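You operate a simulated robot arm through the tools that you are given. There is no shell and no other tool. Be economical: measure what you need, move in short steps, check, and stop when the job is done.

The job below is to be done with a simulated two-armed robot. You get a single attempt, and the scene is never put back.

Task
Put the short steel jug on the middle shelf of the test table. Press the scale on key three times. Put the key pad on the coffee shelf top away on the top of the parts stand. Open the bottom right drawer. The order is free. Set down upright: short steel jug.

Only the result counts: the job must be done as asked and must still hold three seconds after the hand-in. Knocking over, shifting, dropping, spilling or breaking anything else fails it.

Robot
Two 7-joint arms with fingered hands on one trunk, on a base that drives. Base frame: it is fixed to the floor where the robot stands at the start and does not move with it; the origin is under the middle of the robot, x ahead of it, y to its left, z up. Readings come in m, rad, newtons and seconds.
The left shoulder is at the start at [0.07, 0.145, 0.998], the right one opposite. With the tool pointing down near the work surface each hand reaches from about 0.36 to 0.78 m from the robot's upright axis, wherever it stands, measured 20 degrees to its own side. Places, roughly: bottom right drawer [-1.2, -2.1, 0.8]; key pad [2, -1.5, 0.75]; middle shelf of the test table [-0.5, 2, 0.4]; scale on key [2, -1.3, 0.8]; short steel jug (12x8x10 cm) [0.7, -0.1, 0.7]; top of the parts stand [-4.5, -0.5, 0.9]. Payload 3.5 kg a hand.
The TCP of each hand is the grasp point between the finger pads, 0.025 m short of the fingertips. In the tool frame z runs along the fingers and y along their closing line. Largest opening 0.088 m; the body of the gripper starts 0.029 m behind the TCP. The gripper is a hand of 4 fingers: y runs from the thumb to the fingers, the wrist lies at [-0.013, -0.097, -0.162] in the tool frame, and closing takes about 1.5 s.
Orientation is that of the tool frame in the base frame, as [roll, pitch, yaw] about the fixed x, y, z axes, in that order (R = Rz(yaw) Ry(pitch) Rx(roll)). With the fingers straight down and the wrist toward the robot, the tool's x, y and z point along [0, 1, 0], [1, 0, 0] and [0, 0, -1] of the base frame.

Tools
- The arms move only by the tool servo_tool. It takes "left_deltas", "right_deltas" or both (then of equal length, played together; a hand with none holds still); each is a list of rows, each a list of 7 numbers: the shift along the tool's x, y, z in cm, then the turn, a rotation vector about the tool's x, y, z in rad, then the gripper command, from -1 (fully open) to 1 (shut), values between in proportion. In form: [[x, y, z, wx, wy, wz, jaw], ...]. A call has 1 to 20 rows; each row is the pose to reach, as a shift and turn from the pose commanded when the call began, along the tool's axes at that moment. Each row takes 0.2 s and may step no farther than 0.05 m and 0.15 rad from the row before; otherwise, or with a gripper value out of range, the whole call is refused. Where a pose cannot be reached the arm comes as near as it can. A force on the tool above 40 N (or 10 N above the force at the start of the call, whichever is more), or a blocked arm, ends the call early, and 0.2 s more pass. The fingers move at their own pace (about 0.045 m/s each) and stop on an object; they squeeze with about 28 N. The grip force told is the motor's: it shows also when the fingers shut on nothing. Time passes only in rows, and 0.2 s behind the last, so rows that repeat a pose let the fingers close. The reply holds the time, the measured pose of the TCP, the force on the tool along the base axes, the opening and the grip force, in the units named above and with some noise, with the torque about the TCP (base axes, N m) and any sound that the robot's microphone picked up.
- Cameras (640 x 400 px; columns grow to the right, rows downward): "scene" is now at [0.128, -0.022, 1.305]; the picture's right is [-0.29, -0.96, 0.00], its down [-0.73, 0.22, -0.64] and it looks along [0.61, -0.18, -0.77] (base axes); focal length 267 px, centre (320, 200). "left" rides on the left gripper at [-0.064, -0.083, -0.098] in its tool frame; the picture's right is [-0.62, -0.37, 0.69], its down [0.71, -0.63, 0.30] and it looks along [0.32, 0.68, 0.65] (tool axes); focal length 265 px, centre (320, 200). "right" rides on the right gripper at [0.064, -0.083, -0.098] in its tool frame; the picture's right is [-0.62, 0.37, -0.69], its down [-0.71, -0.63, 0.30] and it looks along [-0.32, 0.68, 0.65] (tool axes); focal length 265 px, centre (320, 200). There is no depth. A picture from a camera that has moved, and an enlarged one, comes with that camera's place and axes in the base frame and with its lens. The place of the scene camera against the robot may be out by one fixed shift of up to 0.012 m in any direction.
- snapshot(camera): a new picture of that camera. No time passes.
- move_column(by): slides the trunk up (or, below 0, down) by that many m; the arms and the scene camera ride with it, the base frame stays. It gives what a move gives, with no picture.
- steer(legs): drives the robot by 1 to 6 legs, each [ahead, left, turn to the left] in m, m and rad, along the robot's own axes; the way and the turn of a leg run together, so that a leg with both is an arc; at most 1.5 m and 3.142 rad a leg. The arms and the cameras ride along, it lands a little off, and it stops where it bumps. It gives what a move gives.
- grasp_type(shape, hand): the hand has 4 fingers and takes this shape, open, in about a second: jaw (thumb against the fingers, like two jaws); tri (thumb and two fingers); tip (a fingertip pinch); poke (one finger out to press); point (the index stretched); flat (the hand flat); cup (the hand cupped); fist (a fist). The gripper value then closes the fingers along that shape, each until it touches; the sizes above hold for jaw. It gives what a move gives, with no picture.
- aim_head(pan, tilt): turns the head with the scene camera to pan (to the left, within 1.501 rad either way) and tilt (down, from -0.506 to 1.204), counted from straight ahead of the robot. It gives what a move gives.
- inspect(camera, box): a new picture of the part [left, top, right, bottom] of that camera's present view, enlarged. No time passes.
- hand_in(): hands the job in; it is judged then, once.

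Go step by step. Nothing tells you exact positions but the pictures and the camera data: compare them with the known pose of the tool, close in by small moves and look again before you grip or let go. The budget is 165 turns and 122 pictures, counting those below and the enlarged ones. Unless the task says otherwise, let go and move clear before handing in, and close with one line.

The tools are called after "Request:" as a command line: name --argument value ..., lists and objects as JSON in quotes. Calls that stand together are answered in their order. servo_tool: Moves the arms, as the interface text tells. Its arguments: {"type":"object","properties":{"left_deltas":{"type":"array","items":{"type":"array","items":{"type":"number"}}},"right_deltas":{"type":"array","items":{"type":"array","items":{"type":"number"}}}},"required":[]} The other tools are called the same way: move_column (by) slides the trunk up or down; grasp_type (shape, hand) gives the hand a shape; steer (legs) drives the base; aim_head (pan, tilt) turns the head that bears the scene camera; snapshot (camera) takes a picture; inspect (camera, box) takes an enlarged picture of a part of a camera's view; hand_in () hands the job in.

At the start:

```text
time_s: 0.0
left_tcp_pos: [0.4367, 0.089, 0.7976]
left_tool_rot: [-3.141, 0.0, 1.57]
left_force: [0.7, -0.1, 0.2]
left_moment: [0.01, -0.03, 0.03]
left_grip_width: 0.0876
left_finger_force: 0.1
left_shape: jaw
right_tcp_pos: [0.3962, -0.2491, 0.7979]
right_tool_rot: [-3.14, 0.001, 1.57]
right_force: [0.1, 0.9, -0.4]
right_moment: [-0.01, -0.03, 0.03]
right_grip_width: 0.0873
right_finger_force: 0.0
right_shape: jaw
trunk travel left (down, up): [-0.561, 0.279]
robot x, y, heading: [0.0003, 0.002, -0.001]
head pan, tilt: [-0.293, 0.874]
```

scene: 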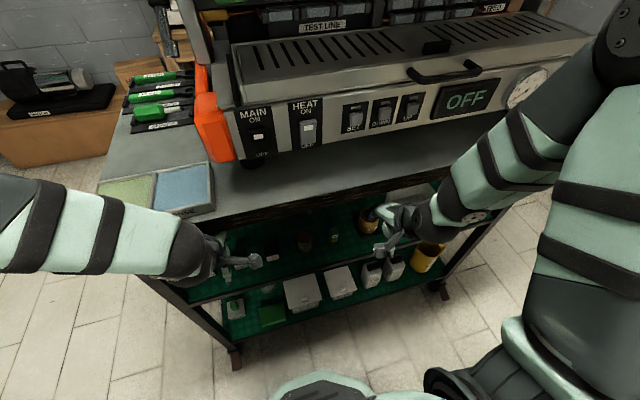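
right: 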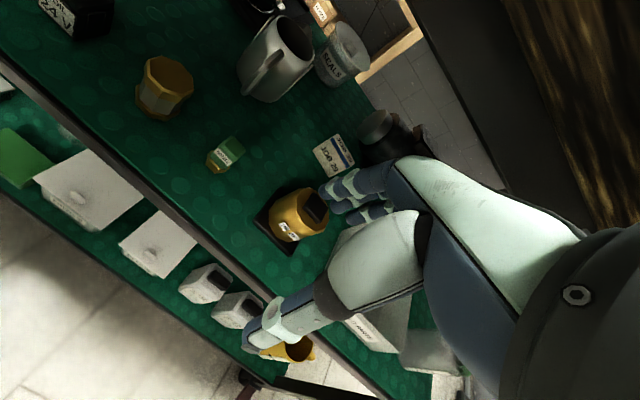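
left: 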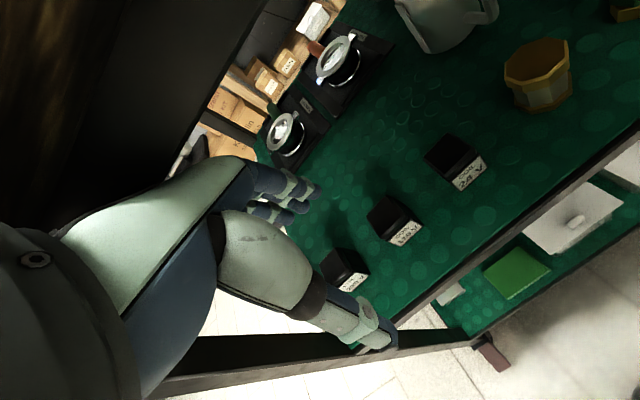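

The test line bench is in front of me, with a shelf below its top that holds a steel jug. I'll look around with the head first.

Request:
inspect --camera "scene" --box '[180, 160, 480, 350]'

Request:
inspect --camera "right" --box '[100, 0, 440, 260]'

Request:
aim_head --pan -0.6 --tilt 0.3

Request:
snapshot --camera "scene"

```text
2.11 times, centred on (330, 255) of scene
camera zoom: at [0.128, -0.022, 1.305], right [-0.29, -0.96, 0.0], down [-0.73, 0.22, -0.64], along [0.61, -0.18, -0.77], focal length 562 px, centre (299, 84)
```

zoom: 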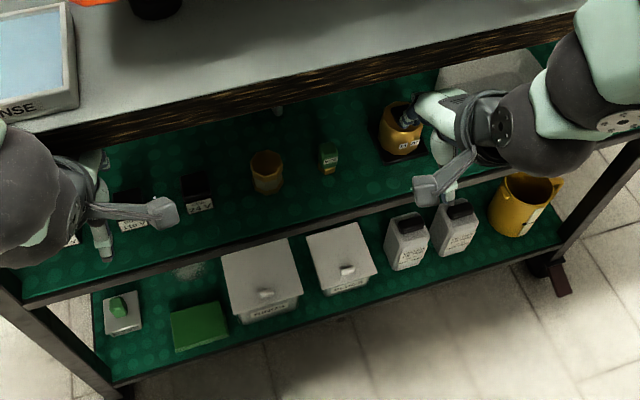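

```text
1.54 times, centred on (270, 130) of right
camera zoom: at [0.3127, -0.1841, 0.8978], right [0.37, -0.62, 0.69], down [-0.63, -0.71, -0.3], along [0.68, -0.32, -0.65], focal length 408 px, centre (397, 308)
```

zoom: 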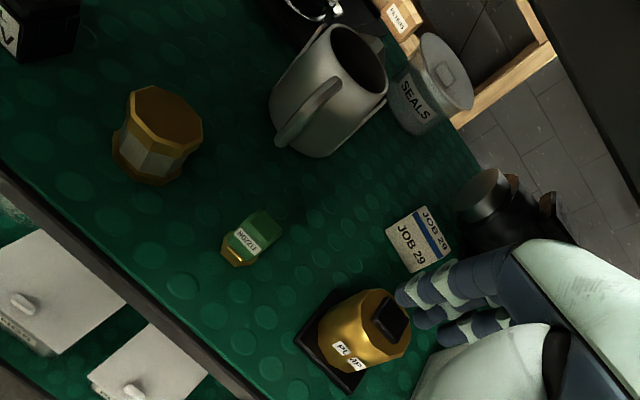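

```text
time_s: 1.0
left_tcp_pos: [0.4362, 0.0886, 0.7981]
left_tool_rot: [-3.141, 0.0, 1.572]
left_force: [0.7, 0.4, -0.1]
left_moment: [-0.03, 0.03, -0.02]
left_grip_width: 0.0876
left_finger_force: 0.1
left_shape: jaw
right_tcp_pos: [0.3957, -0.2478, 0.7976]
right_tool_rot: [-3.14, 0.0, 1.571]
right_force: [-0.4, 0.1, 0.4]
right_moment: [0.0, 0.04, 0.01]
right_grip_width: 0.0875
right_finger_force: 0.0
right_shape: jaw
trunk travel left (down, up): [-0.561, 0.279]
robot x, y, heading: [-0.0018, -0.0031, -0.0]
head pan, tilt: [-0.6, 0.3]
```

```text
116 pictures are left
camera scene: at [0.1315, -0.0526, 1.3552], right [-0.56, -0.83, 0.0], down [-0.24, 0.17, -0.95], along [0.79, -0.54, -0.3], focal length 267 px, centre (320, 200)
```

scene: 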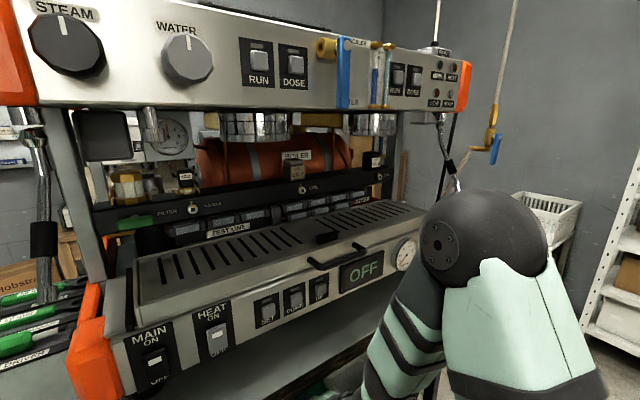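

The short steel jug stands well back on the shelf beneath the bench top, with its base near (0.71, -0.13, 0.58). I'll back off, lower the trunk and look at it straight on.

Request:
steer --legs '[[-0.45, 0, 0]]'

Request:
move_column --by -0.35

Request:
aim_head --pan -0.1 --tilt 0.35

Request:
snapshot --camera "scene"

```text
time_s: 3.2
left_tcp_pos: [0.1641, 0.1679, 0.7967]
left_tool_rot: [-3.141, 0.004, 1.686]
left_force: [-0.4, 0.6, -0.1]
left_moment: [-0.02, 0.0, -0.02]
left_grip_width: 0.0878
left_finger_force: 0.0
left_shape: jaw
right_tcp_pos: [0.1631, -0.1727, 0.7977]
right_tool_rot: [-3.14, 0.004, 1.685]
right_force: [-0.2, 0.4, 0.8]
right_moment: [0.03, 0.03, -0.02]
right_grip_width: 0.0876
right_finger_force: 0.0
right_shape: jaw
trunk travel left (down, up): [-0.561, 0.279]
robot x, y, heading: [-0.258, 0.0262, 0.113]
head pan, tilt: [-0.6, 0.3]
stopped in leg 1: the robot was blocked; the commanded pose is now the measured one
```

```text
time_s: 6.6
left_tcp_pos: [0.165, 0.1657, 0.4473]
left_tool_rot: [-3.141, 0.0, 1.685]
left_force: [0.7, 0.4, 0.2]
left_moment: [-0.02, 0.02, 0.01]
left_grip_width: 0.0878
left_finger_force: 0.2
left_shape: jaw
right_tcp_pos: [0.1631, -0.175, 0.4468]
right_tool_rot: [-3.14, -0.001, 1.684]
right_force: [-0.1, -1.3, -0.1]
right_moment: [-0.02, 0.02, -0.01]
right_grip_width: 0.0874
right_finger_force: 0.1
right_shape: jaw
trunk travel left (down, up): [-0.211, 0.629]
robot x, y, heading: [-0.2584, 0.0269, 0.115]
head pan, tilt: [-0.6, 0.3]
```

```text
time_s: 7.5
left_tcp_pos: [0.1638, 0.165, 0.4475]
left_tool_rot: [3.141, 0.001, 1.683]
left_force: [-0.2, 0.7, 0.2]
left_moment: [0.01, -0.04, -0.01]
left_grip_width: 0.0877
left_finger_force: 0.2
left_shape: jaw
right_tcp_pos: [0.1635, -0.1746, 0.4477]
right_tool_rot: [-3.14, 0.001, 1.684]
right_force: [-0.8, -0.1, -0.4]
right_moment: [-0.03, 0.03, -0.03]
right_grip_width: 0.0876
right_finger_force: 0.0
right_shape: jaw
trunk travel left (down, up): [-0.211, 0.629]
robot x, y, heading: [-0.2608, 0.031, 0.111]
head pan, tilt: [-0.099, 0.351]
```

```text
115 pictures are left
camera scene: at [-0.1123, 0.0343, 1.0006], right [0.01, -1.0, 0.0], down [-0.34, 0.0, -0.94], along [0.94, 0.01, -0.34], focal length 267 px, centre (320, 200)
```

scene: 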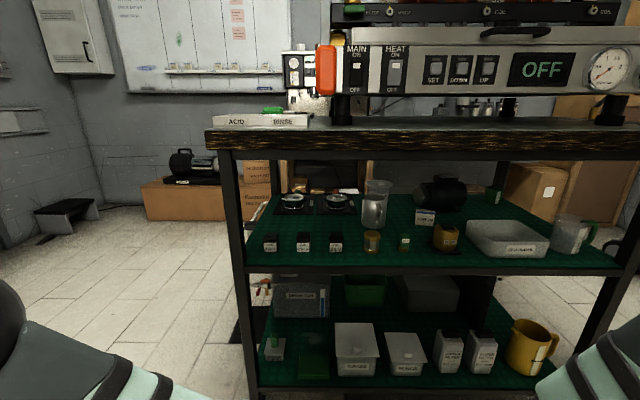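

I bumped something behind me when backing off, so I must look there. I also need to tell the two steel jugs apart.

Request:
inspect --camera "scene" --box '[240, 160, 460, 280]'

Request:
inspect --camera "scene" --box '[420, 160, 640, 280]'

Request:
aim_head --pan -1.5 --tilt 0.4

Request:
snapshot --camera "scene"

Request:
aim_head --pan 1.5 --tilt 0.4

Request:
snapshot --camera "scene"

```text
2.91 times, centred on (350, 220) of scene
camera zoom: at [-0.1123, 0.0343, 1.0006], right [0.01, -1.0, 0.0], down [-0.34, 0.0, -0.94], along [0.94, 0.01, -0.34], focal length 777 px, centre (233, 142)
```

zoom: 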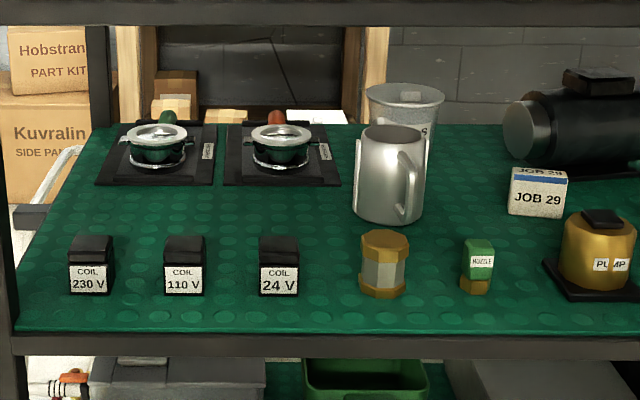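

```text
2.91 times, centred on (530, 220) of scene
camera zoom: at [-0.1123, 0.0343, 1.0006], right [0.01, -1.0, 0.0], down [-0.34, 0.0, -0.94], along [0.94, 0.01, -0.34], focal length 777 px, centre (-291, 142)
```

zoom: 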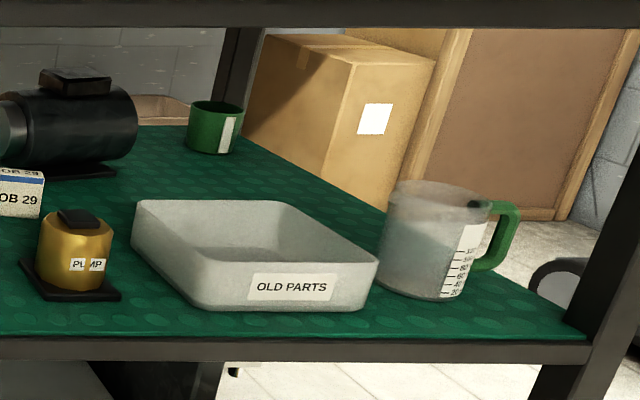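

```text
time_s: 9.1
left_tcp_pos: [0.164, 0.1648, 0.4475]
left_tool_rot: [3.141, 0.0, 1.684]
left_force: [-0.5, -0.6, -0.6]
left_moment: [-0.01, 0.0, 0.01]
left_grip_width: 0.0878
left_finger_force: 0.0
left_shape: jaw
right_tcp_pos: [0.1629, -0.1734, 0.4473]
right_tool_rot: [-3.14, 0.0, 1.685]
right_force: [0.0, -0.6, -0.4]
right_moment: [0.03, 0.0, -0.01]
right_grip_width: 0.0876
right_finger_force: 0.0
right_shape: jaw
trunk travel left (down, up): [-0.211, 0.629]
robot x, y, heading: [-0.2594, 0.0311, 0.114]
head pan, tilt: [-1.499, 0.4]
```

```text
112 pictures are left
camera scene: at [-0.1883, -0.058, 0.996], right [-0.98, -0.18, 0.0], down [-0.07, 0.38, -0.92], along [0.17, -0.91, -0.39], focal length 267 px, centre (320, 200)
```

scene: 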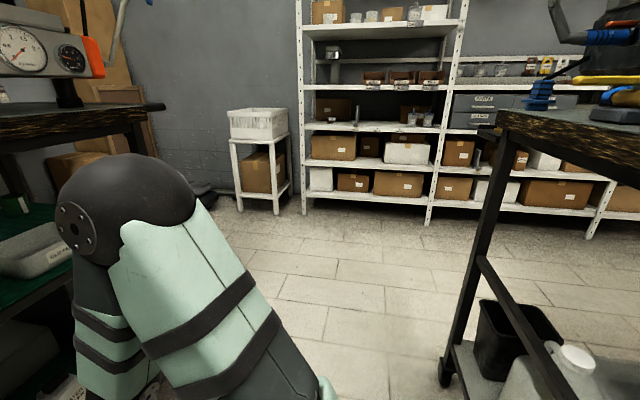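

```text
time_s: 11.7
left_tcp_pos: [0.1643, 0.1643, 0.447]
left_tool_rot: [-3.141, -0.001, 1.684]
left_force: [-0.8, 0.2, 0.7]
left_moment: [0.01, -0.01, 0.02]
left_grip_width: 0.0878
left_finger_force: 0.0
left_shape: jaw
right_tcp_pos: [0.1624, -0.1752, 0.4477]
right_tool_rot: [-3.14, 0.0, 1.684]
right_force: [0.1, -0.3, -0.3]
right_moment: [-0.02, 0.0, -0.01]
right_grip_width: 0.0877
right_finger_force: 0.1
right_shape: jaw
trunk travel left (down, up): [-0.211, 0.629]
robot x, y, heading: [-0.2587, 0.0299, 0.114]
head pan, tilt: [1.499, 0.4]
```

```text
111 pictures are left
camera scene: at [-0.2093, 0.1256, 0.996], right [1.0, 0.04, 0.0], down [0.02, -0.39, -0.92], along [-0.04, 0.92, -0.39], focal length 267 px, centre (320, 200)
```

scene: 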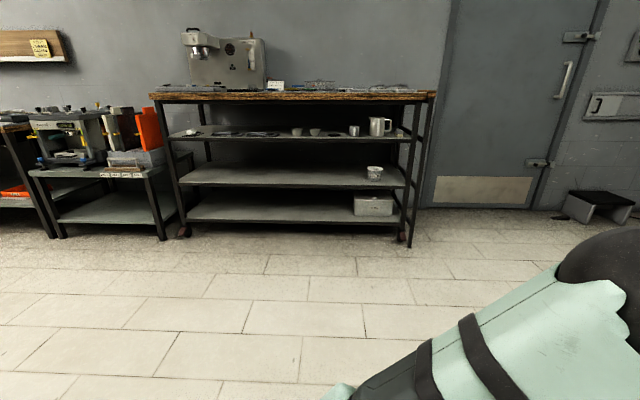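

The jug with the curved handle on the bench shelf is the short one, since the tall one stands on the test table's upper shelf. Its handle faces me, so I'll take it by the handle. First I'll turn the right hand to point forward and slightly down, with the closing line level, while still clear of the bench.

Request:
move_column --by 0.1

Request:
servo_tool --right_deltas '[[0, 0, -1.07, -0.0668, -0.0526, -0.1156, -1], [0, 0, -2.14, -0.1336, -0.1051, -0.2313, -1], [0, 0, -3.21, -0.2004, -0.1577, -0.3469, -1], [0, 0, -4.28, -0.2671, -0.2103, -0.4626, -1], [0, 0, -5.35, -0.3339, -0.2629, -0.5782, -1], [0, 0, -6.42, -0.4007, -0.3154, -0.6939, -1], [0, 0, -7.49, -0.4675, -0.368, -0.8095, -1], [0, 0, -8.56, -0.5343, -0.4206, -0.9251, -1], [0, 0, -9.63, -0.6011, -0.4731, -1.0408, -1], [0, 0, -10.7, -0.6679, -0.5257, -1.1564, -1], [0, 0, -11.77, -0.7346, -0.5783, -1.2721, -1], [0, 0, -12.84, -0.8014, -0.6309, -1.3877, -1], [0, 0, -13.91, -0.8682, -0.6834, -1.5034, -1], [0, 0, -15, -0.935, -0.736, -1.619, -1]]' --left_deltas '[[0, -1, 0, 0, 0, 0, -1], [0, -2, 0, 0, 0, 0, -1], [0, -3, 0, 0, 0, 0, -1], [0, -4, 0, 0, 0, 0, -1], [0, -5, 0, 0, 0, 0, -1], [0, -6, 0, 0, 0, 0, -1], [0, -6, 0, 0, 0, 0, -1], [0, -6, 0, 0, 0, 0, -1], [0, -6, 0, 0, 0, 0, -1], [0, -6, 0, 0, 0, 0, -1], [0, -6, 0, 0, 0, 0, -1], [0, -6, 0, 0, 0, 0, -1], [0, -6, 0, 0, 0, 0, -1], [0, -6, 0, 0, 0, 0, -1]]'

Request:
aim_head --pan -0.35 --tilt 0.5

Request:
snapshot --camera "scene"

Request:
snapshot --camera "right"

```text
time_s: 13.0
left_tcp_pos: [0.164, 0.165, 0.5485]
left_tool_rot: [3.141, 0.001, 1.684]
left_force: [-0.2, 0.3, 0.0]
left_moment: [0.01, 0.0, 0.0]
left_grip_width: 0.0877
left_finger_force: 0.1
left_shape: jaw
right_tcp_pos: [0.1644, -0.1748, 0.5467]
right_tool_rot: [-3.141, 0.0, 1.684]
right_force: [-0.8, -0.2, -0.7]
right_moment: [0.01, 0.0, 0.0]
right_grip_width: 0.0878
right_finger_force: 0.1
right_shape: jaw
trunk travel left (down, up): [-0.311, 0.529]
robot x, y, heading: [-0.2639, 0.0261, 0.111]
head pan, tilt: [1.499, 0.4]
```

```text
time_s: 16.0
left_tcp_pos: [0.1038, 0.1582, 0.5468]
left_tool_rot: [3.141, -0.001, 1.684]
left_force: [-0.7, -0.4, -0.4]
left_moment: [-0.04, -0.01, -0.01]
left_grip_width: 0.0877
left_finger_force: 0.1
left_shape: jaw
right_tcp_pos: [0.1632, -0.1738, 0.697]
right_tool_rot: [-3.138, 1.045, -2.787]
right_force: [0.0, -0.7, -0.5]
right_moment: [0.01, -0.01, 0.01]
right_grip_width: 0.0877
right_finger_force: 0.1
right_shape: jaw
right hand out of reach, approached as far as the arm can: row 1, 2, 3, 4, 5, 6, 7, 8, 9, 10
trunk travel left (down, up): [-0.311, 0.529]
robot x, y, heading: [-0.2555, 0.0263, 0.115]
head pan, tilt: [1.499, 0.4]
```

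```text
time_s: 17.8
left_tcp_pos: [0.1047, 0.1577, 0.5466]
left_tool_rot: [-3.14, 0.0, 1.683]
left_force: [-0.2, 0.0, 0.3]
left_moment: [-0.02, 0.0, 0.01]
left_grip_width: 0.0875
left_finger_force: 0.0
left_shape: jaw
right_tcp_pos: [0.1654, -0.1742, 0.6973]
right_tool_rot: [3.136, 1.045, -2.8]
right_force: [-0.3, -0.3, 0.8]
right_moment: [0.0, 0.0, 0.03]
right_grip_width: 0.0878
right_finger_force: 0.1
right_shape: jaw
trunk travel left (down, up): [-0.311, 0.529]
robot x, y, heading: [-0.2558, 0.0283, 0.113]
head pan, tilt: [-0.351, 0.499]
```

```text
110 pictures are left
camera scene: at [-0.117, 0.0117, 1.0869], right [-0.23, -0.97, 0.0], down [-0.47, 0.11, -0.88], along [0.85, -0.21, -0.48], focal length 267 px, centre (320, 200)
```

scene: 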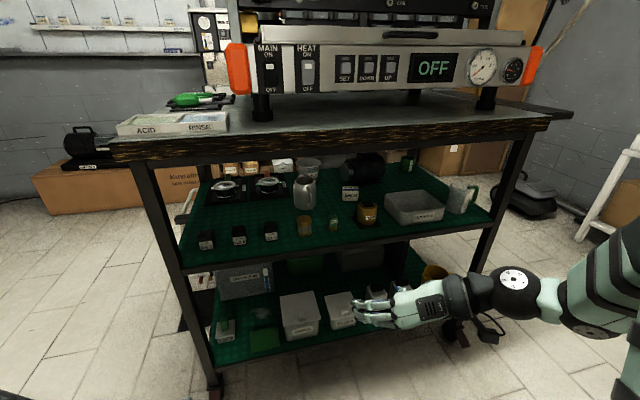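

```text
109 pictures are left
camera right: at [0.0811, -0.2929, 0.6919], right [-0.4, 0.25, 0.88], down [0.8, -0.38, 0.46], along [0.45, 0.89, -0.05], focal length 265 px, centre (320, 200)
```

right: 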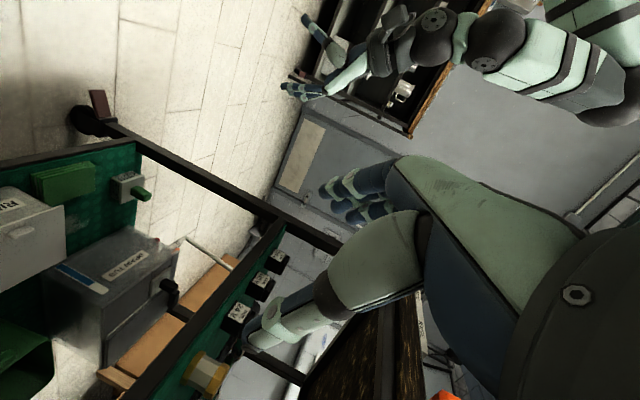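

The right hand is in the pose I wanted. I'll take a closer look at the jug's handle before driving in.

Request:
inspect --camera "scene" --box '[250, 150, 390, 250]'

Request:
steer --legs '[[0.22, 0.0, -0.11]]'

Request:
snapshot --camera "scene"

Request:
snapshot --camera "right"

```text
4.00 times, centred on (320, 200) of scene
camera zoom: at [-0.117, 0.0117, 1.0869], right [-0.23, -0.97, 0.0], down [-0.47, 0.11, -0.88], along [0.85, -0.21, -0.48], focal length 1068 px, centre (320, 200)
```

zoom: 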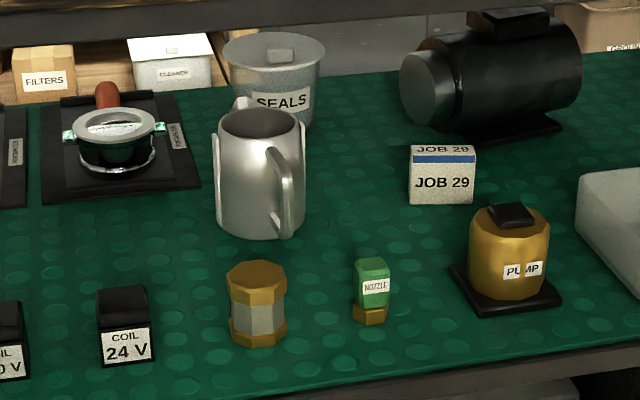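

```text
time_s: 19.5
left_tcp_pos: [0.3351, 0.1296, 0.5458]
left_tool_rot: [-3.14, 0.0, 1.574]
left_force: [0.3, 0.2, -0.2]
left_moment: [-0.02, -0.01, 0.03]
left_grip_width: 0.0878
left_finger_force: 0.0
left_shape: jaw
right_tcp_pos: [0.3571, -0.2079, 0.6972]
right_tool_rot: [3.138, 1.046, -2.908]
right_force: [0.4, -0.2, -0.6]
right_moment: [-0.02, -0.02, 0.01]
right_grip_width: 0.0875
right_finger_force: 0.0
right_shape: jaw
trunk travel left (down, up): [-0.311, 0.529]
robot x, y, heading: [-0.0403, 0.0414, 0.0]
head pan, tilt: [-0.351, 0.499]
```

```text
107 pictures are left
camera scene: at [0.0996, 0.0089, 1.0868], right [-0.34, -0.94, 0.0], down [-0.45, 0.16, -0.88], along [0.82, -0.3, -0.48], focal length 267 px, centre (320, 200)
```

scene: 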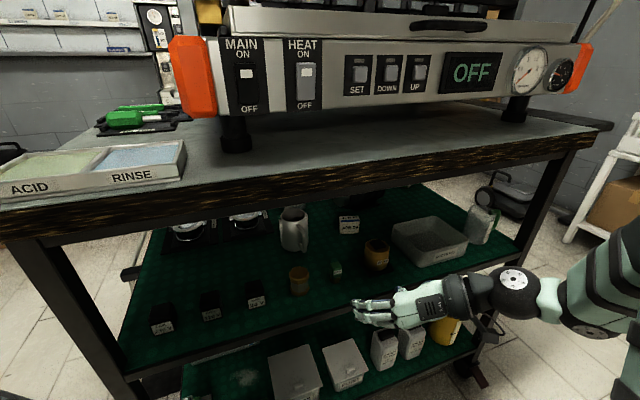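

```text
106 pictures are left
camera right: at [0.2624, -0.3164, 0.6917], right [-0.37, 0.29, 0.88], down [0.75, -0.47, 0.46], along [0.55, 0.84, -0.05], focal length 265 px, centre (320, 200)
```

right: 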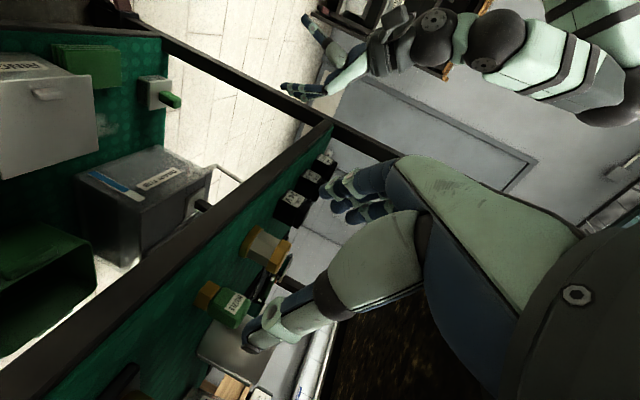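

The robot is square to the bench now. I'll zoom in on the jug from here to triangulate the handle.

Request:
inspect --camera "scene" --box '[240, 180, 380, 280]'

```text
4.00 times, centred on (310, 230) of scene
camera zoom: at [0.0996, 0.0089, 1.0868], right [-0.34, -0.94, 0.0], down [-0.45, 0.16, -0.88], along [0.82, -0.3, -0.48], focal length 1068 px, centre (360, 80)
```

zoom: 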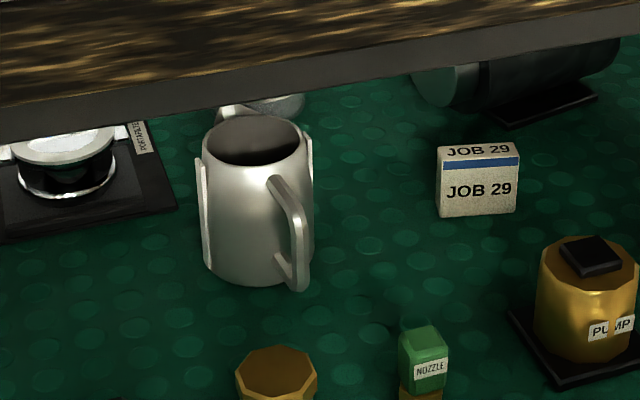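

The triangulation puts the handle bar at about (0.61, -0.14), between z 0.645 and 0.70, with its azimuth near 0.33 rad. I'll raise the hand over the small parts and come forward to a pre-grasp point.

Request:
servo_tool --right_deltas '[[-2.95, 0, -1.7, 0, 0, 0, -1], [-5.9, 0, -3.4, 0, 0, 0, -1], [-7.5, -0.16, -0.7, -0.017, 0, -0.01, -1], [-9.0, -0.32, 2.0, -0.035, 0, -0.02, -1], [-10.5, -0.5, 4.7, -0.052, 0, -0.03, -1], [-12, -0.65, 7.4, -0.07, 0, -0.04, -1], [-13.65, -0.81, 10.06, -0.087, 0, -0.05, -1]]'

Request:
snapshot --camera "right"

Request:
snapshot --camera "scene"

```text
time_s: 21.1
left_tcp_pos: [0.3354, 0.1297, 0.546]
left_tool_rot: [3.141, 0.001, 1.573]
left_force: [0.4, 0.6, 0.0]
left_moment: [0.01, -0.01, -0.01]
left_grip_width: 0.0877
left_finger_force: 0.1
left_shape: jaw
right_tcp_pos: [0.5115, -0.1783, 0.7631]
right_tool_rot: [3.138, 1.047, -2.807]
right_force: [-0.4, -1.4, 0.1]
right_moment: [0.0, 0.0, -0.03]
right_grip_width: 0.0879
right_finger_force: 0.1
right_shape: jaw
trunk travel left (down, up): [-0.311, 0.529]
robot x, y, heading: [-0.0411, 0.0403, 0.002]
head pan, tilt: [-0.351, 0.499]
```

```text
104 pictures are left
camera right: at [0.4282, -0.2962, 0.7594], right [-0.39, 0.25, 0.88], down [0.8, -0.39, 0.46], along [0.46, 0.89, -0.05], focal length 265 px, centre (320, 200)
```

right: 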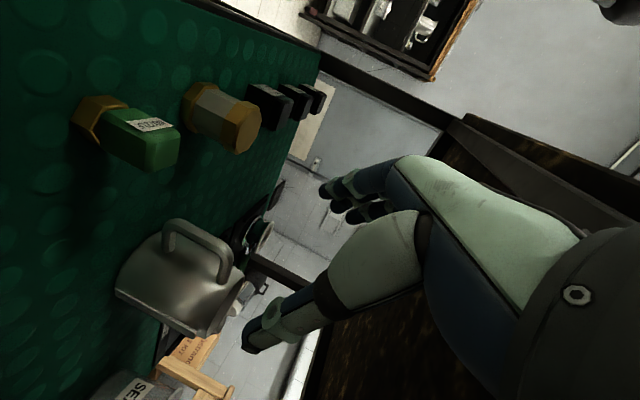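

```text
103 pictures are left
camera scene: at [0.0996, 0.0089, 1.0868], right [-0.34, -0.94, 0.0], down [-0.45, 0.16, -0.88], along [0.82, -0.3, -0.48], focal length 267 px, centre (320, 200)
```

scene: 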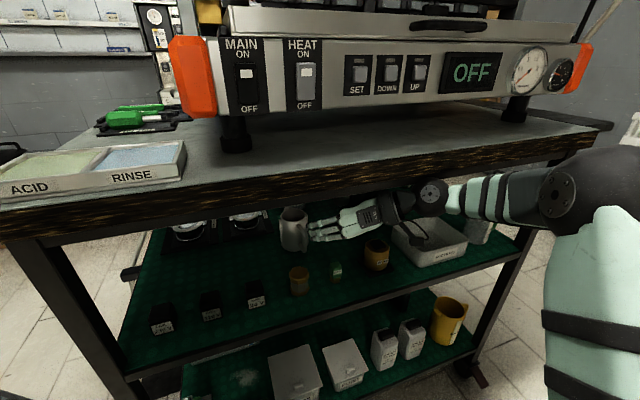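

From the wrist camera the handle bar is near (0.585, -0.135, 0.67), and the moka cup's top is near z 0.665. I'll close in part of the way and look again.

Request:
servo_tool --right_deltas '[[1.05, 0.52, 2.39, 0, 0, 0, -1], [2.1, 1.04, 4.78, 0, 0, 0, -1], [3.15, 1.56, 7.16, 0, 0, 0, -1]]'

Request:
snapshot --camera "right"

Request:
inspect --camera "scene" --box '[240, 180, 380, 280]'

```text
time_s: 21.9
left_tcp_pos: [0.3355, 0.1287, 0.548]
left_tool_rot: [-3.141, -0.001, 1.572]
left_force: [-0.7, 0.3, 0.4]
left_moment: [0.03, 0.01, -0.02]
left_grip_width: 0.0876
left_finger_force: 0.0
left_shape: jaw
right_tcp_pos: [0.5485, -0.1498, 0.7027]
right_tool_rot: [3.14, 1.045, -2.807]
right_force: [0.1, 0.1, -0.4]
right_moment: [0.02, 0.03, -0.01]
right_grip_width: 0.0875
right_finger_force: 0.1
right_shape: jaw
trunk travel left (down, up): [-0.311, 0.529]
robot x, y, heading: [-0.0412, 0.0379, 0.001]
head pan, tilt: [-0.351, 0.499]
```

```text
102 pictures are left
camera right: at [0.4649, -0.2665, 0.6967], right [-0.39, 0.25, 0.88], down [0.79, -0.39, 0.46], along [0.46, 0.89, -0.05], focal length 265 px, centre (320, 200)
```

right: 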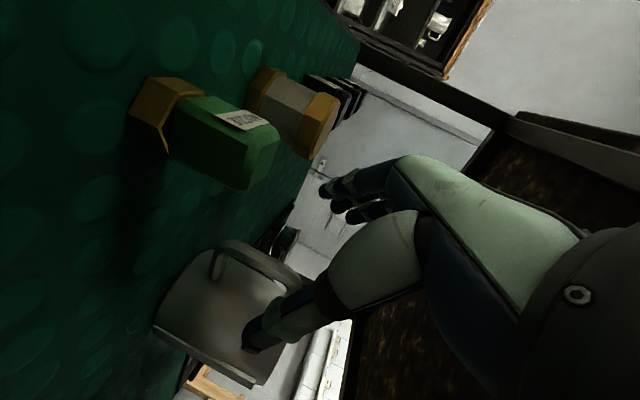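

```text
4.00 times, centred on (310, 230) of scene
camera zoom: at [0.0994, 0.0089, 1.0868], right [-0.34, -0.94, 0.0], down [-0.45, 0.16, -0.88], along [0.82, -0.3, -0.48], focal length 1068 px, centre (360, 80)
```

zoom: 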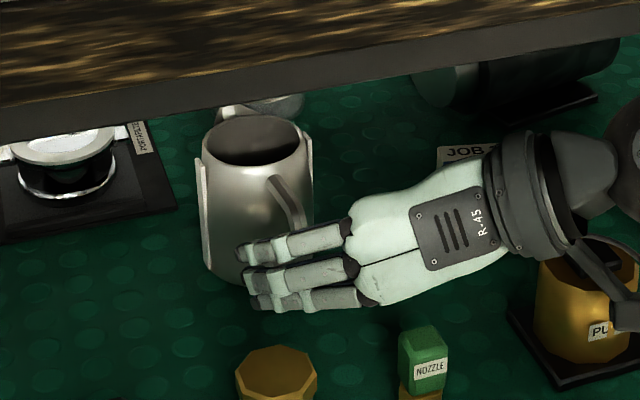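

The handle bar is at about (0.594, -0.131, 0.668) and the hand is in line with it. I'll advance 5.5 cm along the fingers and look.

Request:
servo_tool --right_deltas '[[0, 0.09, 1.9, 0, 0, 0, -1], [0, 0.18, 3.8, 0, 0, 0, -1], [0, 0.27, 5.5, 0, 0, 0, -1]]'

Request:
snapshot --camera "right"

Request:
inspect --camera "scene" --box '[240, 180, 380, 280]'

```text
time_s: 22.7
left_tcp_pos: [0.3349, 0.1297, 0.5464]
left_tool_rot: [3.141, -0.001, 1.572]
left_force: [-0.4, -0.2, 1.1]
left_moment: [-0.02, -0.01, 0.0]
left_grip_width: 0.0878
left_finger_force: 0.1
left_shape: jaw
right_tcp_pos: [0.5941, -0.1298, 0.6728]
right_tool_rot: [3.14, 1.045, -2.806]
right_force: [-3.1, 1.6, -0.1]
right_moment: [0.19, -0.09, -0.5]
right_grip_width: 0.0879
right_finger_force: 0.1
right_shape: jaw
trunk travel left (down, up): [-0.311, 0.529]
robot x, y, heading: [-0.0412, 0.0397, 0.0]
head pan, tilt: [-0.351, 0.499]
```

```text
100 pictures are left
camera right: at [0.51, -0.2476, 0.669], right [-0.39, 0.25, 0.88], down [0.8, -0.39, 0.46], along [0.46, 0.89, -0.05], focal length 265 px, centre (320, 200)
```

right: 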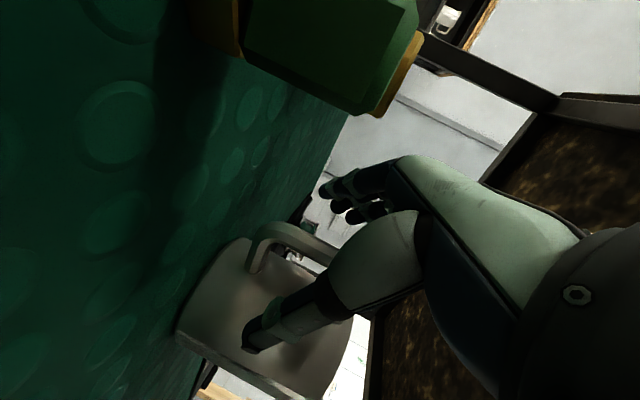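

```text
4.00 times, centred on (310, 230) of scene
camera zoom: at [0.0989, 0.0092, 1.0869], right [-0.34, -0.94, 0.0], down [-0.45, 0.16, -0.88], along [0.82, -0.3, -0.48], focal length 1068 px, centre (360, 80)
```

zoom: 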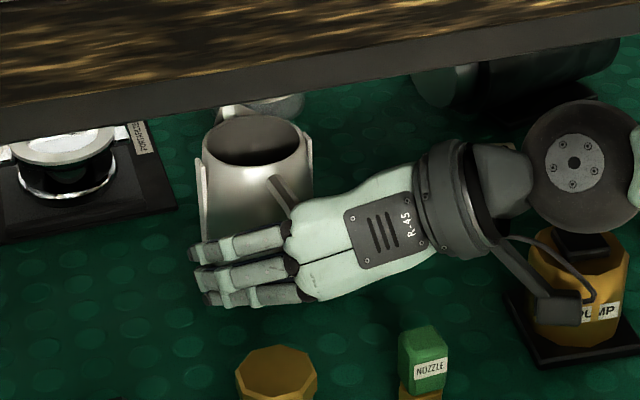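

The fingers straddle the handle but sit about 1.5 cm too high, and there's a light touch of about 3 N. I'll lower 1.3 cm straight down and check.

Request:
servo_tool --right_deltas '[[0.56, 0, 0.3, 0, 0, 0, -1], [1.13, 0, 0.6, 0, 0, 0, -1]]'

Request:
snapshot --camera "right"

```text
time_s: 23.3
left_tcp_pos: [0.3345, 0.1299, 0.5478]
left_tool_rot: [3.141, 0.0, 1.574]
left_force: [0.1, -0.5, -1.0]
left_moment: [-0.02, -0.02, 0.0]
left_grip_width: 0.0874
left_finger_force: 0.0
left_shape: jaw
right_tcp_pos: [0.5935, -0.131, 0.66]
right_tool_rot: [3.139, 1.046, -2.805]
right_force: [-0.1, -0.8, 0.1]
right_moment: [-0.02, 0.01, 0.01]
right_grip_width: 0.0874
right_finger_force: 0.0
right_shape: jaw
trunk travel left (down, up): [-0.311, 0.529]
robot x, y, heading: [-0.0424, 0.0388, 0.003]
head pan, tilt: [-0.351, 0.499]
```

```text
98 pictures are left
camera right: at [0.509, -0.248, 0.656], right [-0.39, 0.25, 0.88], down [0.8, -0.39, 0.46], along [0.46, 0.89, -0.05], focal length 265 px, centre (320, 200)
```

right: 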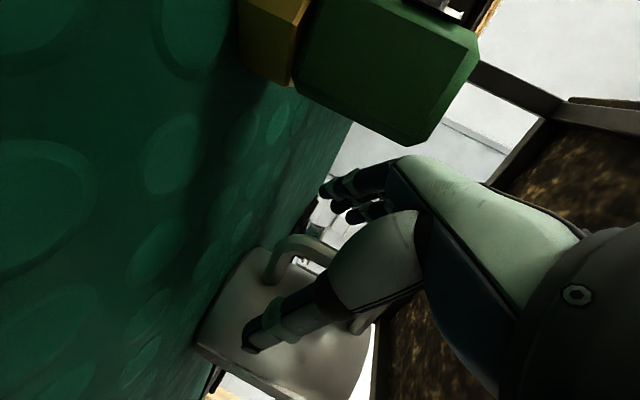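

The handle now runs right through the grasp point, so I'll close the hand on it.

Request:
servo_tool --right_deltas '[[0, 0, 0, 0, 0, 0, -0.3], [0, 0, 0, 0, 0, 0, 0.2], [0, 0, 0, 0, 0, 0, 0.6], [0, 0, 0, 0, 0, 0, 1], [0, 0, 0, 0, 0, 0, 1], [0, 0, 0, 0, 0, 0, 1], [0, 0, 0, 0, 0, 0, 1], [0, 0, 0, 0, 0, 0, 1], [0, 0, 0, 0, 0, 0, 1]]'

Request:
snapshot --camera "right"

Request:
inspect --camera "scene" --box '[240, 180, 380, 280]'

```text
time_s: 25.3
left_tcp_pos: [0.3353, 0.1291, 0.5475]
left_tool_rot: [3.141, 0.0, 1.574]
left_force: [0.3, 0.0, -1.2]
left_moment: [-0.03, -0.02, 0.01]
left_grip_width: 0.0879
left_finger_force: 0.0
left_shape: jaw
right_tcp_pos: [0.5926, -0.1296, 0.6616]
right_tool_rot: [3.137, 1.045, -2.809]
right_force: [0.0, 0.9, 1.0]
right_moment: [0.07, -0.02, 0.01]
right_grip_width: 0.0002
right_finger_force: 28.5
right_shape: jaw
trunk travel left (down, up): [-0.311, 0.529]
robot x, y, heading: [-0.0406, 0.0424, 0.005]
head pan, tilt: [-0.351, 0.499]
```

```text
97 pictures are left
camera right: at [0.5088, -0.2479, 0.6561], right [-0.39, 0.25, 0.88], down [0.8, -0.39, 0.46], along [0.46, 0.89, -0.05], focal length 265 px, centre (320, 200)
```

right: 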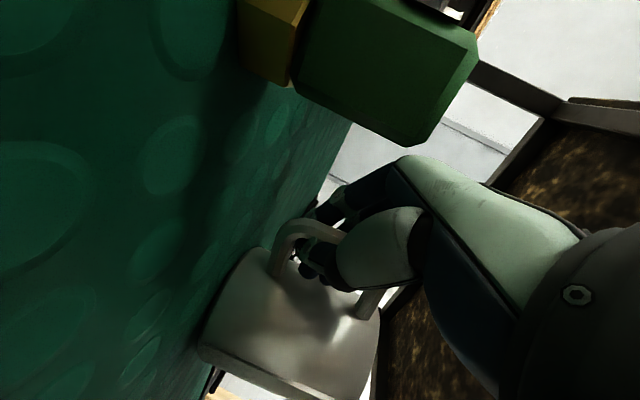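

```text
4.00 times, centred on (310, 230) of scene
camera zoom: at [0.0989, 0.0091, 1.0869], right [-0.34, -0.94, 0.0], down [-0.45, 0.16, -0.88], along [0.83, -0.3, -0.48], focal length 1068 px, centre (360, 80)
```

zoom: 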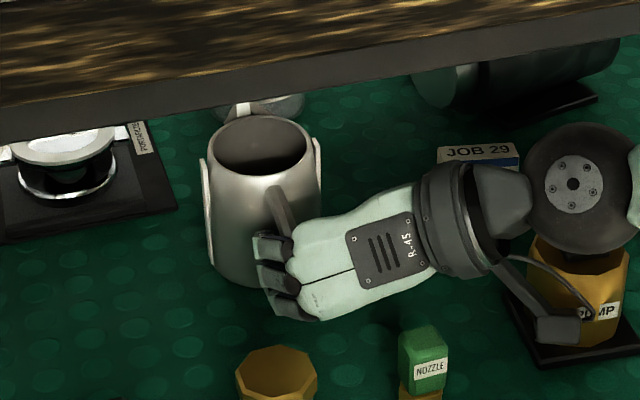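

The fingers report nearly zero width, so they may have missed the bar. I'll enlarge the view to see how they sit.

Request:
inspect --camera "right" --box '[220, 170, 440, 310]'

Request:
inspect --camera "scene" --box '[280, 200, 340, 240]'

```text
2.86 times, centred on (330, 240) of right
camera zoom: at [0.5088, -0.2479, 0.6561], right [-0.39, 0.25, 0.88], down [0.8, -0.39, 0.46], along [0.46, 0.89, -0.05], focal length 758 px, centre (291, 86)
```

zoom: 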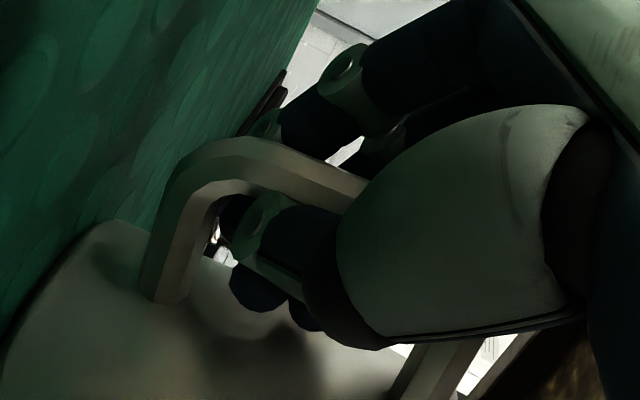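

```text
10.00 times, centred on (310, 220) of scene
camera zoom: at [0.0989, 0.0091, 1.0869], right [-0.34, -0.94, 0.0], down [-0.45, 0.16, -0.88], along [0.83, -0.3, -0.48], focal length 2670 px, centre (420, 0)
```

zoom: 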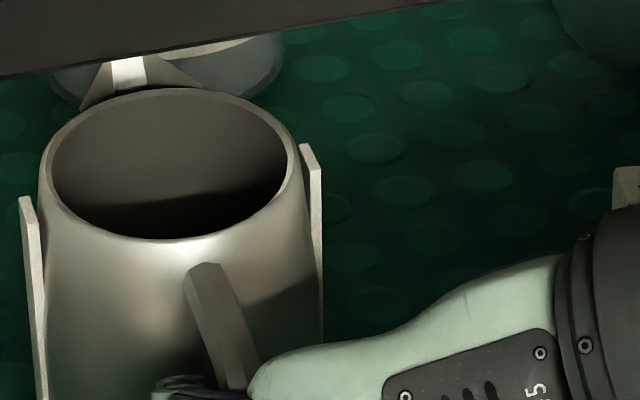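

The tips met inside the handle loop with the bar behind them, so I went too deep. I'll open, back off 1.8 cm and close again.

Request:
servo_tool --right_deltas '[[0, 0, 0, 0, 0, 0, 0], [0, 0, 0, 0, 0, 0, -0.5], [0, 0, 0, 0, 0, 0, -1], [0, 0, 0, 0, 0, 0, -1], [0, 0, 0, 0, 0, 0, -1], [0, 0, 0, 0, 0, 0, -1], [0.45, 0, -0.78, 0, 0, 0, -1], [0.9, 0, -1.56, 0, 0, 0, -1], [0.9, 0, -1.56, 0, 0, 0, -0.3], [0.9, 0, -1.56, 0, 0, 0, 0.2], [0.9, 0, -1.56, 0, 0, 0, 0.6], [0.9, 0, -1.56, 0, 0, 0, 1], [0.9, 0, -1.56, 0, 0, 0, 1], [0.9, 0, -1.56, 0, 0, 0, 1], [0.9, 0, -1.56, 0, 0, 0, 1], [0.9, 0, -1.56, 0, 0, 0, 1], [0.9, 0, -1.56, 0, 0, 0, 1]]'

Request:
inspect --camera "right" --box '[200, 140, 460, 340]'

```text
time_s: 28.9
left_tcp_pos: [0.3356, 0.1299, 0.546]
left_tool_rot: [-3.14, 0.002, 1.573]
left_force: [-0.5, -0.2, 0.8]
left_moment: [-0.01, -0.01, -0.02]
left_grip_width: 0.0878
left_finger_force: 0.0
left_shape: jaw
right_tcp_pos: [0.5753, -0.1369, 0.6607]
right_tool_rot: [3.137, 1.045, -2.809]
right_force: [-0.2, -0.1, -0.2]
right_moment: [-0.09, 0.01, -0.03]
right_grip_width: 0.0051
right_finger_force: 28.2
right_shape: jaw
trunk travel left (down, up): [-0.311, 0.529]
robot x, y, heading: [-0.0428, 0.0394, 0.005]
head pan, tilt: [-0.351, 0.499]
```

```text
2.00 times, centred on (330, 240) of right
camera zoom: at [0.4911, -0.2535, 0.6559], right [-0.39, 0.25, 0.88], down [0.8, -0.39, 0.46], along [0.46, 0.89, -0.05], focal length 531 px, centre (300, 120)
```

zoom: 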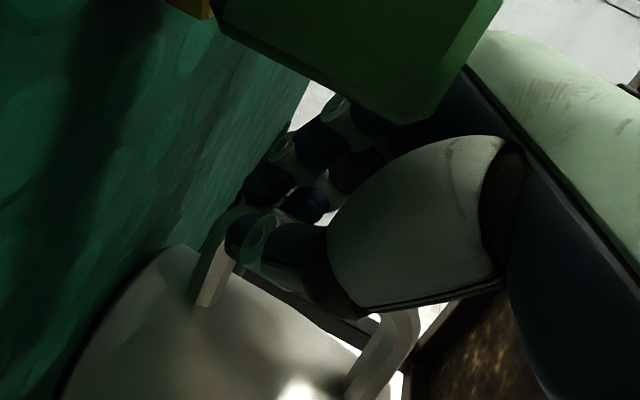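

The fingers now hold the outer edge of the bar with a width of 5 mm. I'll open, go 0.9 cm deeper and re-grip.

Request:
servo_tool --right_deltas '[[0, 0, 0, 0, 0, 0, 0], [0, 0, 0, 0, 0, 0, -0.3], [0, 0, 0, 0, 0, 0, -0.3], [0, 0, 0, 0, 0, 0, -0.3], [-0.45, 0, 0.78, 0, 0, 0, -0.3], [-0.45, 0, 0.78, 0, 0, 0, 0.2], [-0.45, 0, 0.78, 0, 0, 0, 0.6], [-0.45, 0, 0.78, 0, 0, 0, 1], [-0.45, 0, 0.78, 0, 0, 0, 1], [-0.45, 0, 0.78, 0, 0, 0, 1], [-0.45, 0, 0.78, 0, 0, 0, 1], [-0.45, 0, 0.78, 0, 0, 0, 1]]'

Request:
inspect --camera "right" --box '[200, 140, 460, 340]'

```text
time_s: 31.5
left_tcp_pos: [0.3359, 0.1292, 0.5461]
left_tool_rot: [-3.141, 0.001, 1.572]
left_force: [0.4, 0.1, -0.7]
left_moment: [0.01, 0.01, 0.0]
left_grip_width: 0.0876
left_finger_force: 0.1
left_shape: jaw
right_tcp_pos: [0.5847, -0.1342, 0.6613]
right_tool_rot: [3.136, 1.048, -2.811]
right_force: [1.5, -1.6, 1.7]
right_moment: [-0.03, -0.15, -0.09]
right_grip_width: 0.0001
right_finger_force: 27.9
right_shape: jaw
trunk travel left (down, up): [-0.311, 0.529]
robot x, y, heading: [-0.0445, 0.0404, 0.003]
head pan, tilt: [-0.351, 0.499]
```

```text
2.00 times, centred on (330, 240) of right
camera zoom: at [0.5005, -0.2512, 0.6563], right [-0.39, 0.25, 0.88], down [0.79, -0.39, 0.47], along [0.46, 0.89, -0.05], focal length 531 px, centre (300, 120)
```

zoom: 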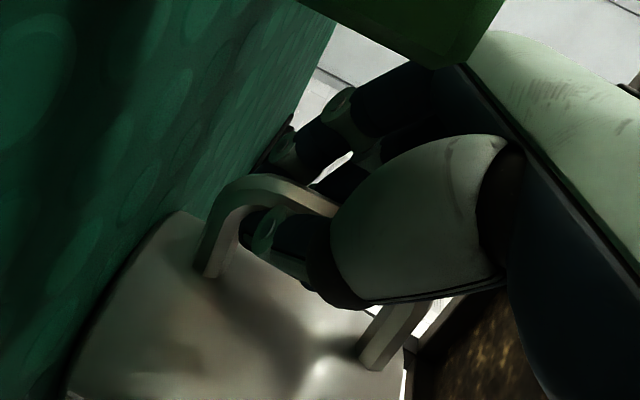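

The usable depth lies between those two attempts. I'll try once more about 6 mm back.

Request:
servo_tool --right_deltas '[[0, 0, 0, 0, 0, 0, 0], [0, 0, 0, 0, 0, 0, -0.3], [0, 0, 0, 0, 0, 0, -0.3], [0, 0, 0, 0, 0, 0, -0.3], [0.32, 0, -0.55, 0, 0, 0, -0.3], [0.32, 0, -0.55, 0, 0, 0, 0.2], [0.32, 0, -0.55, 0, 0, 0, 0.6], [0.32, 0, -0.55, 0, 0, 0, 1], [0.32, 0, -0.55, 0, 0, 0, 1], [0.32, 0, -0.55, 0, 0, 0, 1], [0.32, 0, -0.55, 0, 0, 0, 1], [0.32, 0, -0.55, 0, 0, 0, 1]]'

Request:
inspect --camera "right" --box '[200, 140, 460, 340]'

```text
time_s: 34.1
left_tcp_pos: [0.3345, 0.129, 0.5472]
left_tool_rot: [3.142, 0.002, 1.572]
left_force: [0.2, -0.3, 0.0]
left_moment: [0.0, -0.01, 0.0]
left_grip_width: 0.0875
left_finger_force: 0.0
left_shape: jaw
right_tcp_pos: [0.5778, -0.1353, 0.6609]
right_tool_rot: [3.137, 1.044, -2.809]
right_force: [0.0, 0.2, -1.1]
right_moment: [0.02, 0.07, -0.03]
right_grip_width: 0.0019
right_finger_force: 28.0
right_shape: jaw
trunk travel left (down, up): [-0.311, 0.529]
robot x, y, heading: [-0.0391, 0.0455, 0.004]
head pan, tilt: [-0.351, 0.499]
```

```text
2.00 times, centred on (330, 240) of right
camera zoom: at [0.4941, -0.2526, 0.6561], right [-0.39, 0.25, 0.88], down [0.8, -0.39, 0.46], along [0.46, 0.89, -0.05], focal length 531 px, centre (300, 120)
```

zoom: 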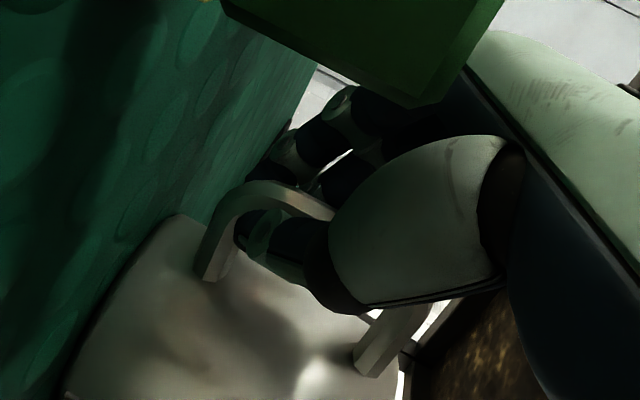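

The width shrinks with depth, so the true pinch at the pads is farther back. I'll back off another 1 cm.

Request:
servo_tool --right_deltas '[[0, 0, 0, 0, 0, 0, 0], [0, 0, 0, 0, 0, 0, -0.3], [0, 0, 0, 0, 0, 0, -0.3], [0, 0, 0, 0, 0, 0, -0.3], [0.5, 0, -0.87, 0, 0, 0, -0.3], [0.5, 0, -0.87, 0, 0, 0, 0.2], [0.5, 0, -0.87, 0, 0, 0, 0.6], [0.5, 0, -0.87, 0, 0, 0, 1], [0.5, 0, -0.87, 0, 0, 0, 1], [0.5, 0, -0.87, 0, 0, 0, 1], [0.5, 0, -0.87, 0, 0, 0, 1], [0.5, 0, -0.87, 0, 0, 0, 1]]'

Request:
inspect --camera "right" --box '[200, 140, 460, 340]'

```text
time_s: 36.7
left_tcp_pos: [0.3349, 0.1294, 0.5465]
left_tool_rot: [3.141, -0.002, 1.573]
left_force: [0.3, 0.3, -0.4]
left_moment: [0.02, 0.04, -0.05]
left_grip_width: 0.0876
left_finger_force: 0.1
left_shape: jaw
right_tcp_pos: [0.5683, -0.139, 0.6599]
right_tool_rot: [3.138, 1.046, -2.808]
right_force: [0.0, 0.2, -0.3]
right_moment: [-0.08, 0.02, -0.04]
right_grip_width: 0.0053
right_finger_force: 27.9
right_shape: jaw
trunk travel left (down, up): [-0.311, 0.529]
robot x, y, heading: [-0.043, 0.0387, -0.003]
head pan, tilt: [-0.351, 0.499]
```

```text
2.00 times, centred on (330, 240) of right
camera zoom: at [0.4841, -0.2564, 0.6561], right [-0.39, 0.25, 0.88], down [0.8, -0.39, 0.46], along [0.46, 0.89, -0.05], focal length 531 px, centre (300, 120)
```

zoom: 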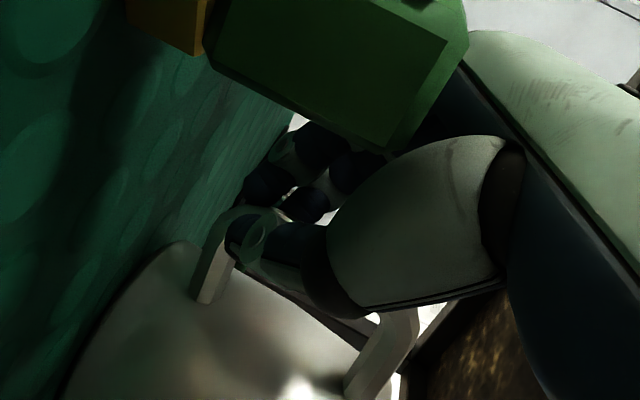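

The width is 5 mm at both positions, so this is likely a real pinch on a thin handle. I'll test it with a small lift.

Request:
servo_tool --right_deltas '[[-0.5, 0, -0.29, 0, 0, 0, 1], [-1.0, 0, -0.58, 0, 0, 0, 1], [-1.73, 0, -1.0, 0, 0, 0, 1], [-1.73, 0, -1.0, 0, 0, 0, 1]]'

Request:
snapshot --camera "right"

Request:
inspect --camera "scene" --box '[240, 180, 380, 280]'

```text
time_s: 37.7
left_tcp_pos: [0.3349, 0.1295, 0.5476]
left_tool_rot: [3.14, -0.001, 1.572]
left_force: [-0.5, -0.1, -0.4]
left_moment: [-0.01, 0.01, 0.0]
left_grip_width: 0.0879
left_finger_force: 0.1
left_shape: jaw
right_tcp_pos: [0.5677, -0.1386, 0.6799]
right_tool_rot: [3.139, 1.046, -2.808]
right_force: [-0.2, 0.8, -0.8]
right_moment: [0.03, 0.11, 0.06]
right_grip_width: 0.0044
right_finger_force: 27.7
right_shape: jaw
trunk travel left (down, up): [-0.311, 0.529]
robot x, y, heading: [-0.0405, 0.0391, 0.002]
head pan, tilt: [-0.351, 0.499]
```

```text
89 pictures are left
camera right: at [0.4841, -0.2564, 0.6763], right [-0.39, 0.25, 0.88], down [0.8, -0.39, 0.46], along [0.46, 0.89, -0.05], focal length 265 px, centre (320, 200)
```

right: 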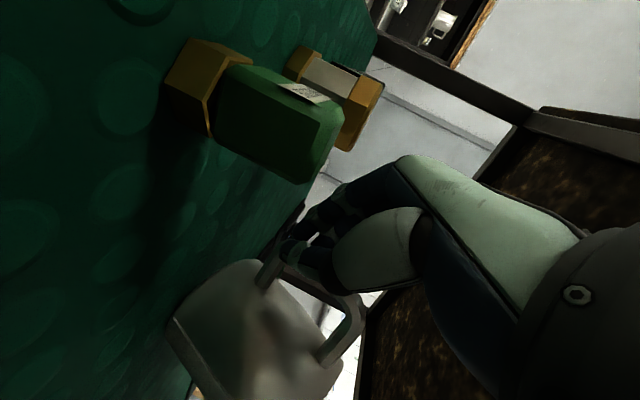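

```text
4.00 times, centred on (310, 230) of scene
camera zoom: at [0.0991, 0.009, 1.0869], right [-0.34, -0.94, 0.0], down [-0.45, 0.16, -0.88], along [0.82, -0.3, -0.48], focal length 1068 px, centre (360, 80)
```

zoom: 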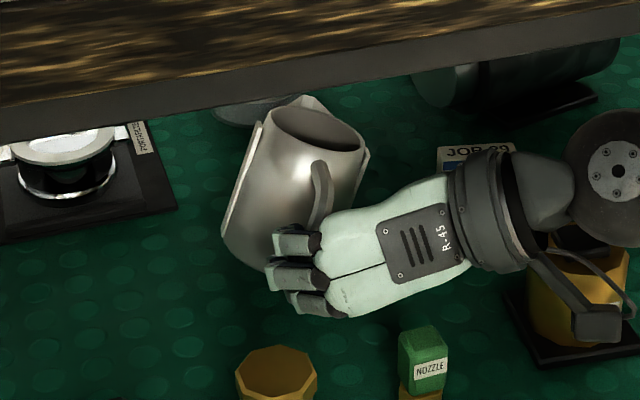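

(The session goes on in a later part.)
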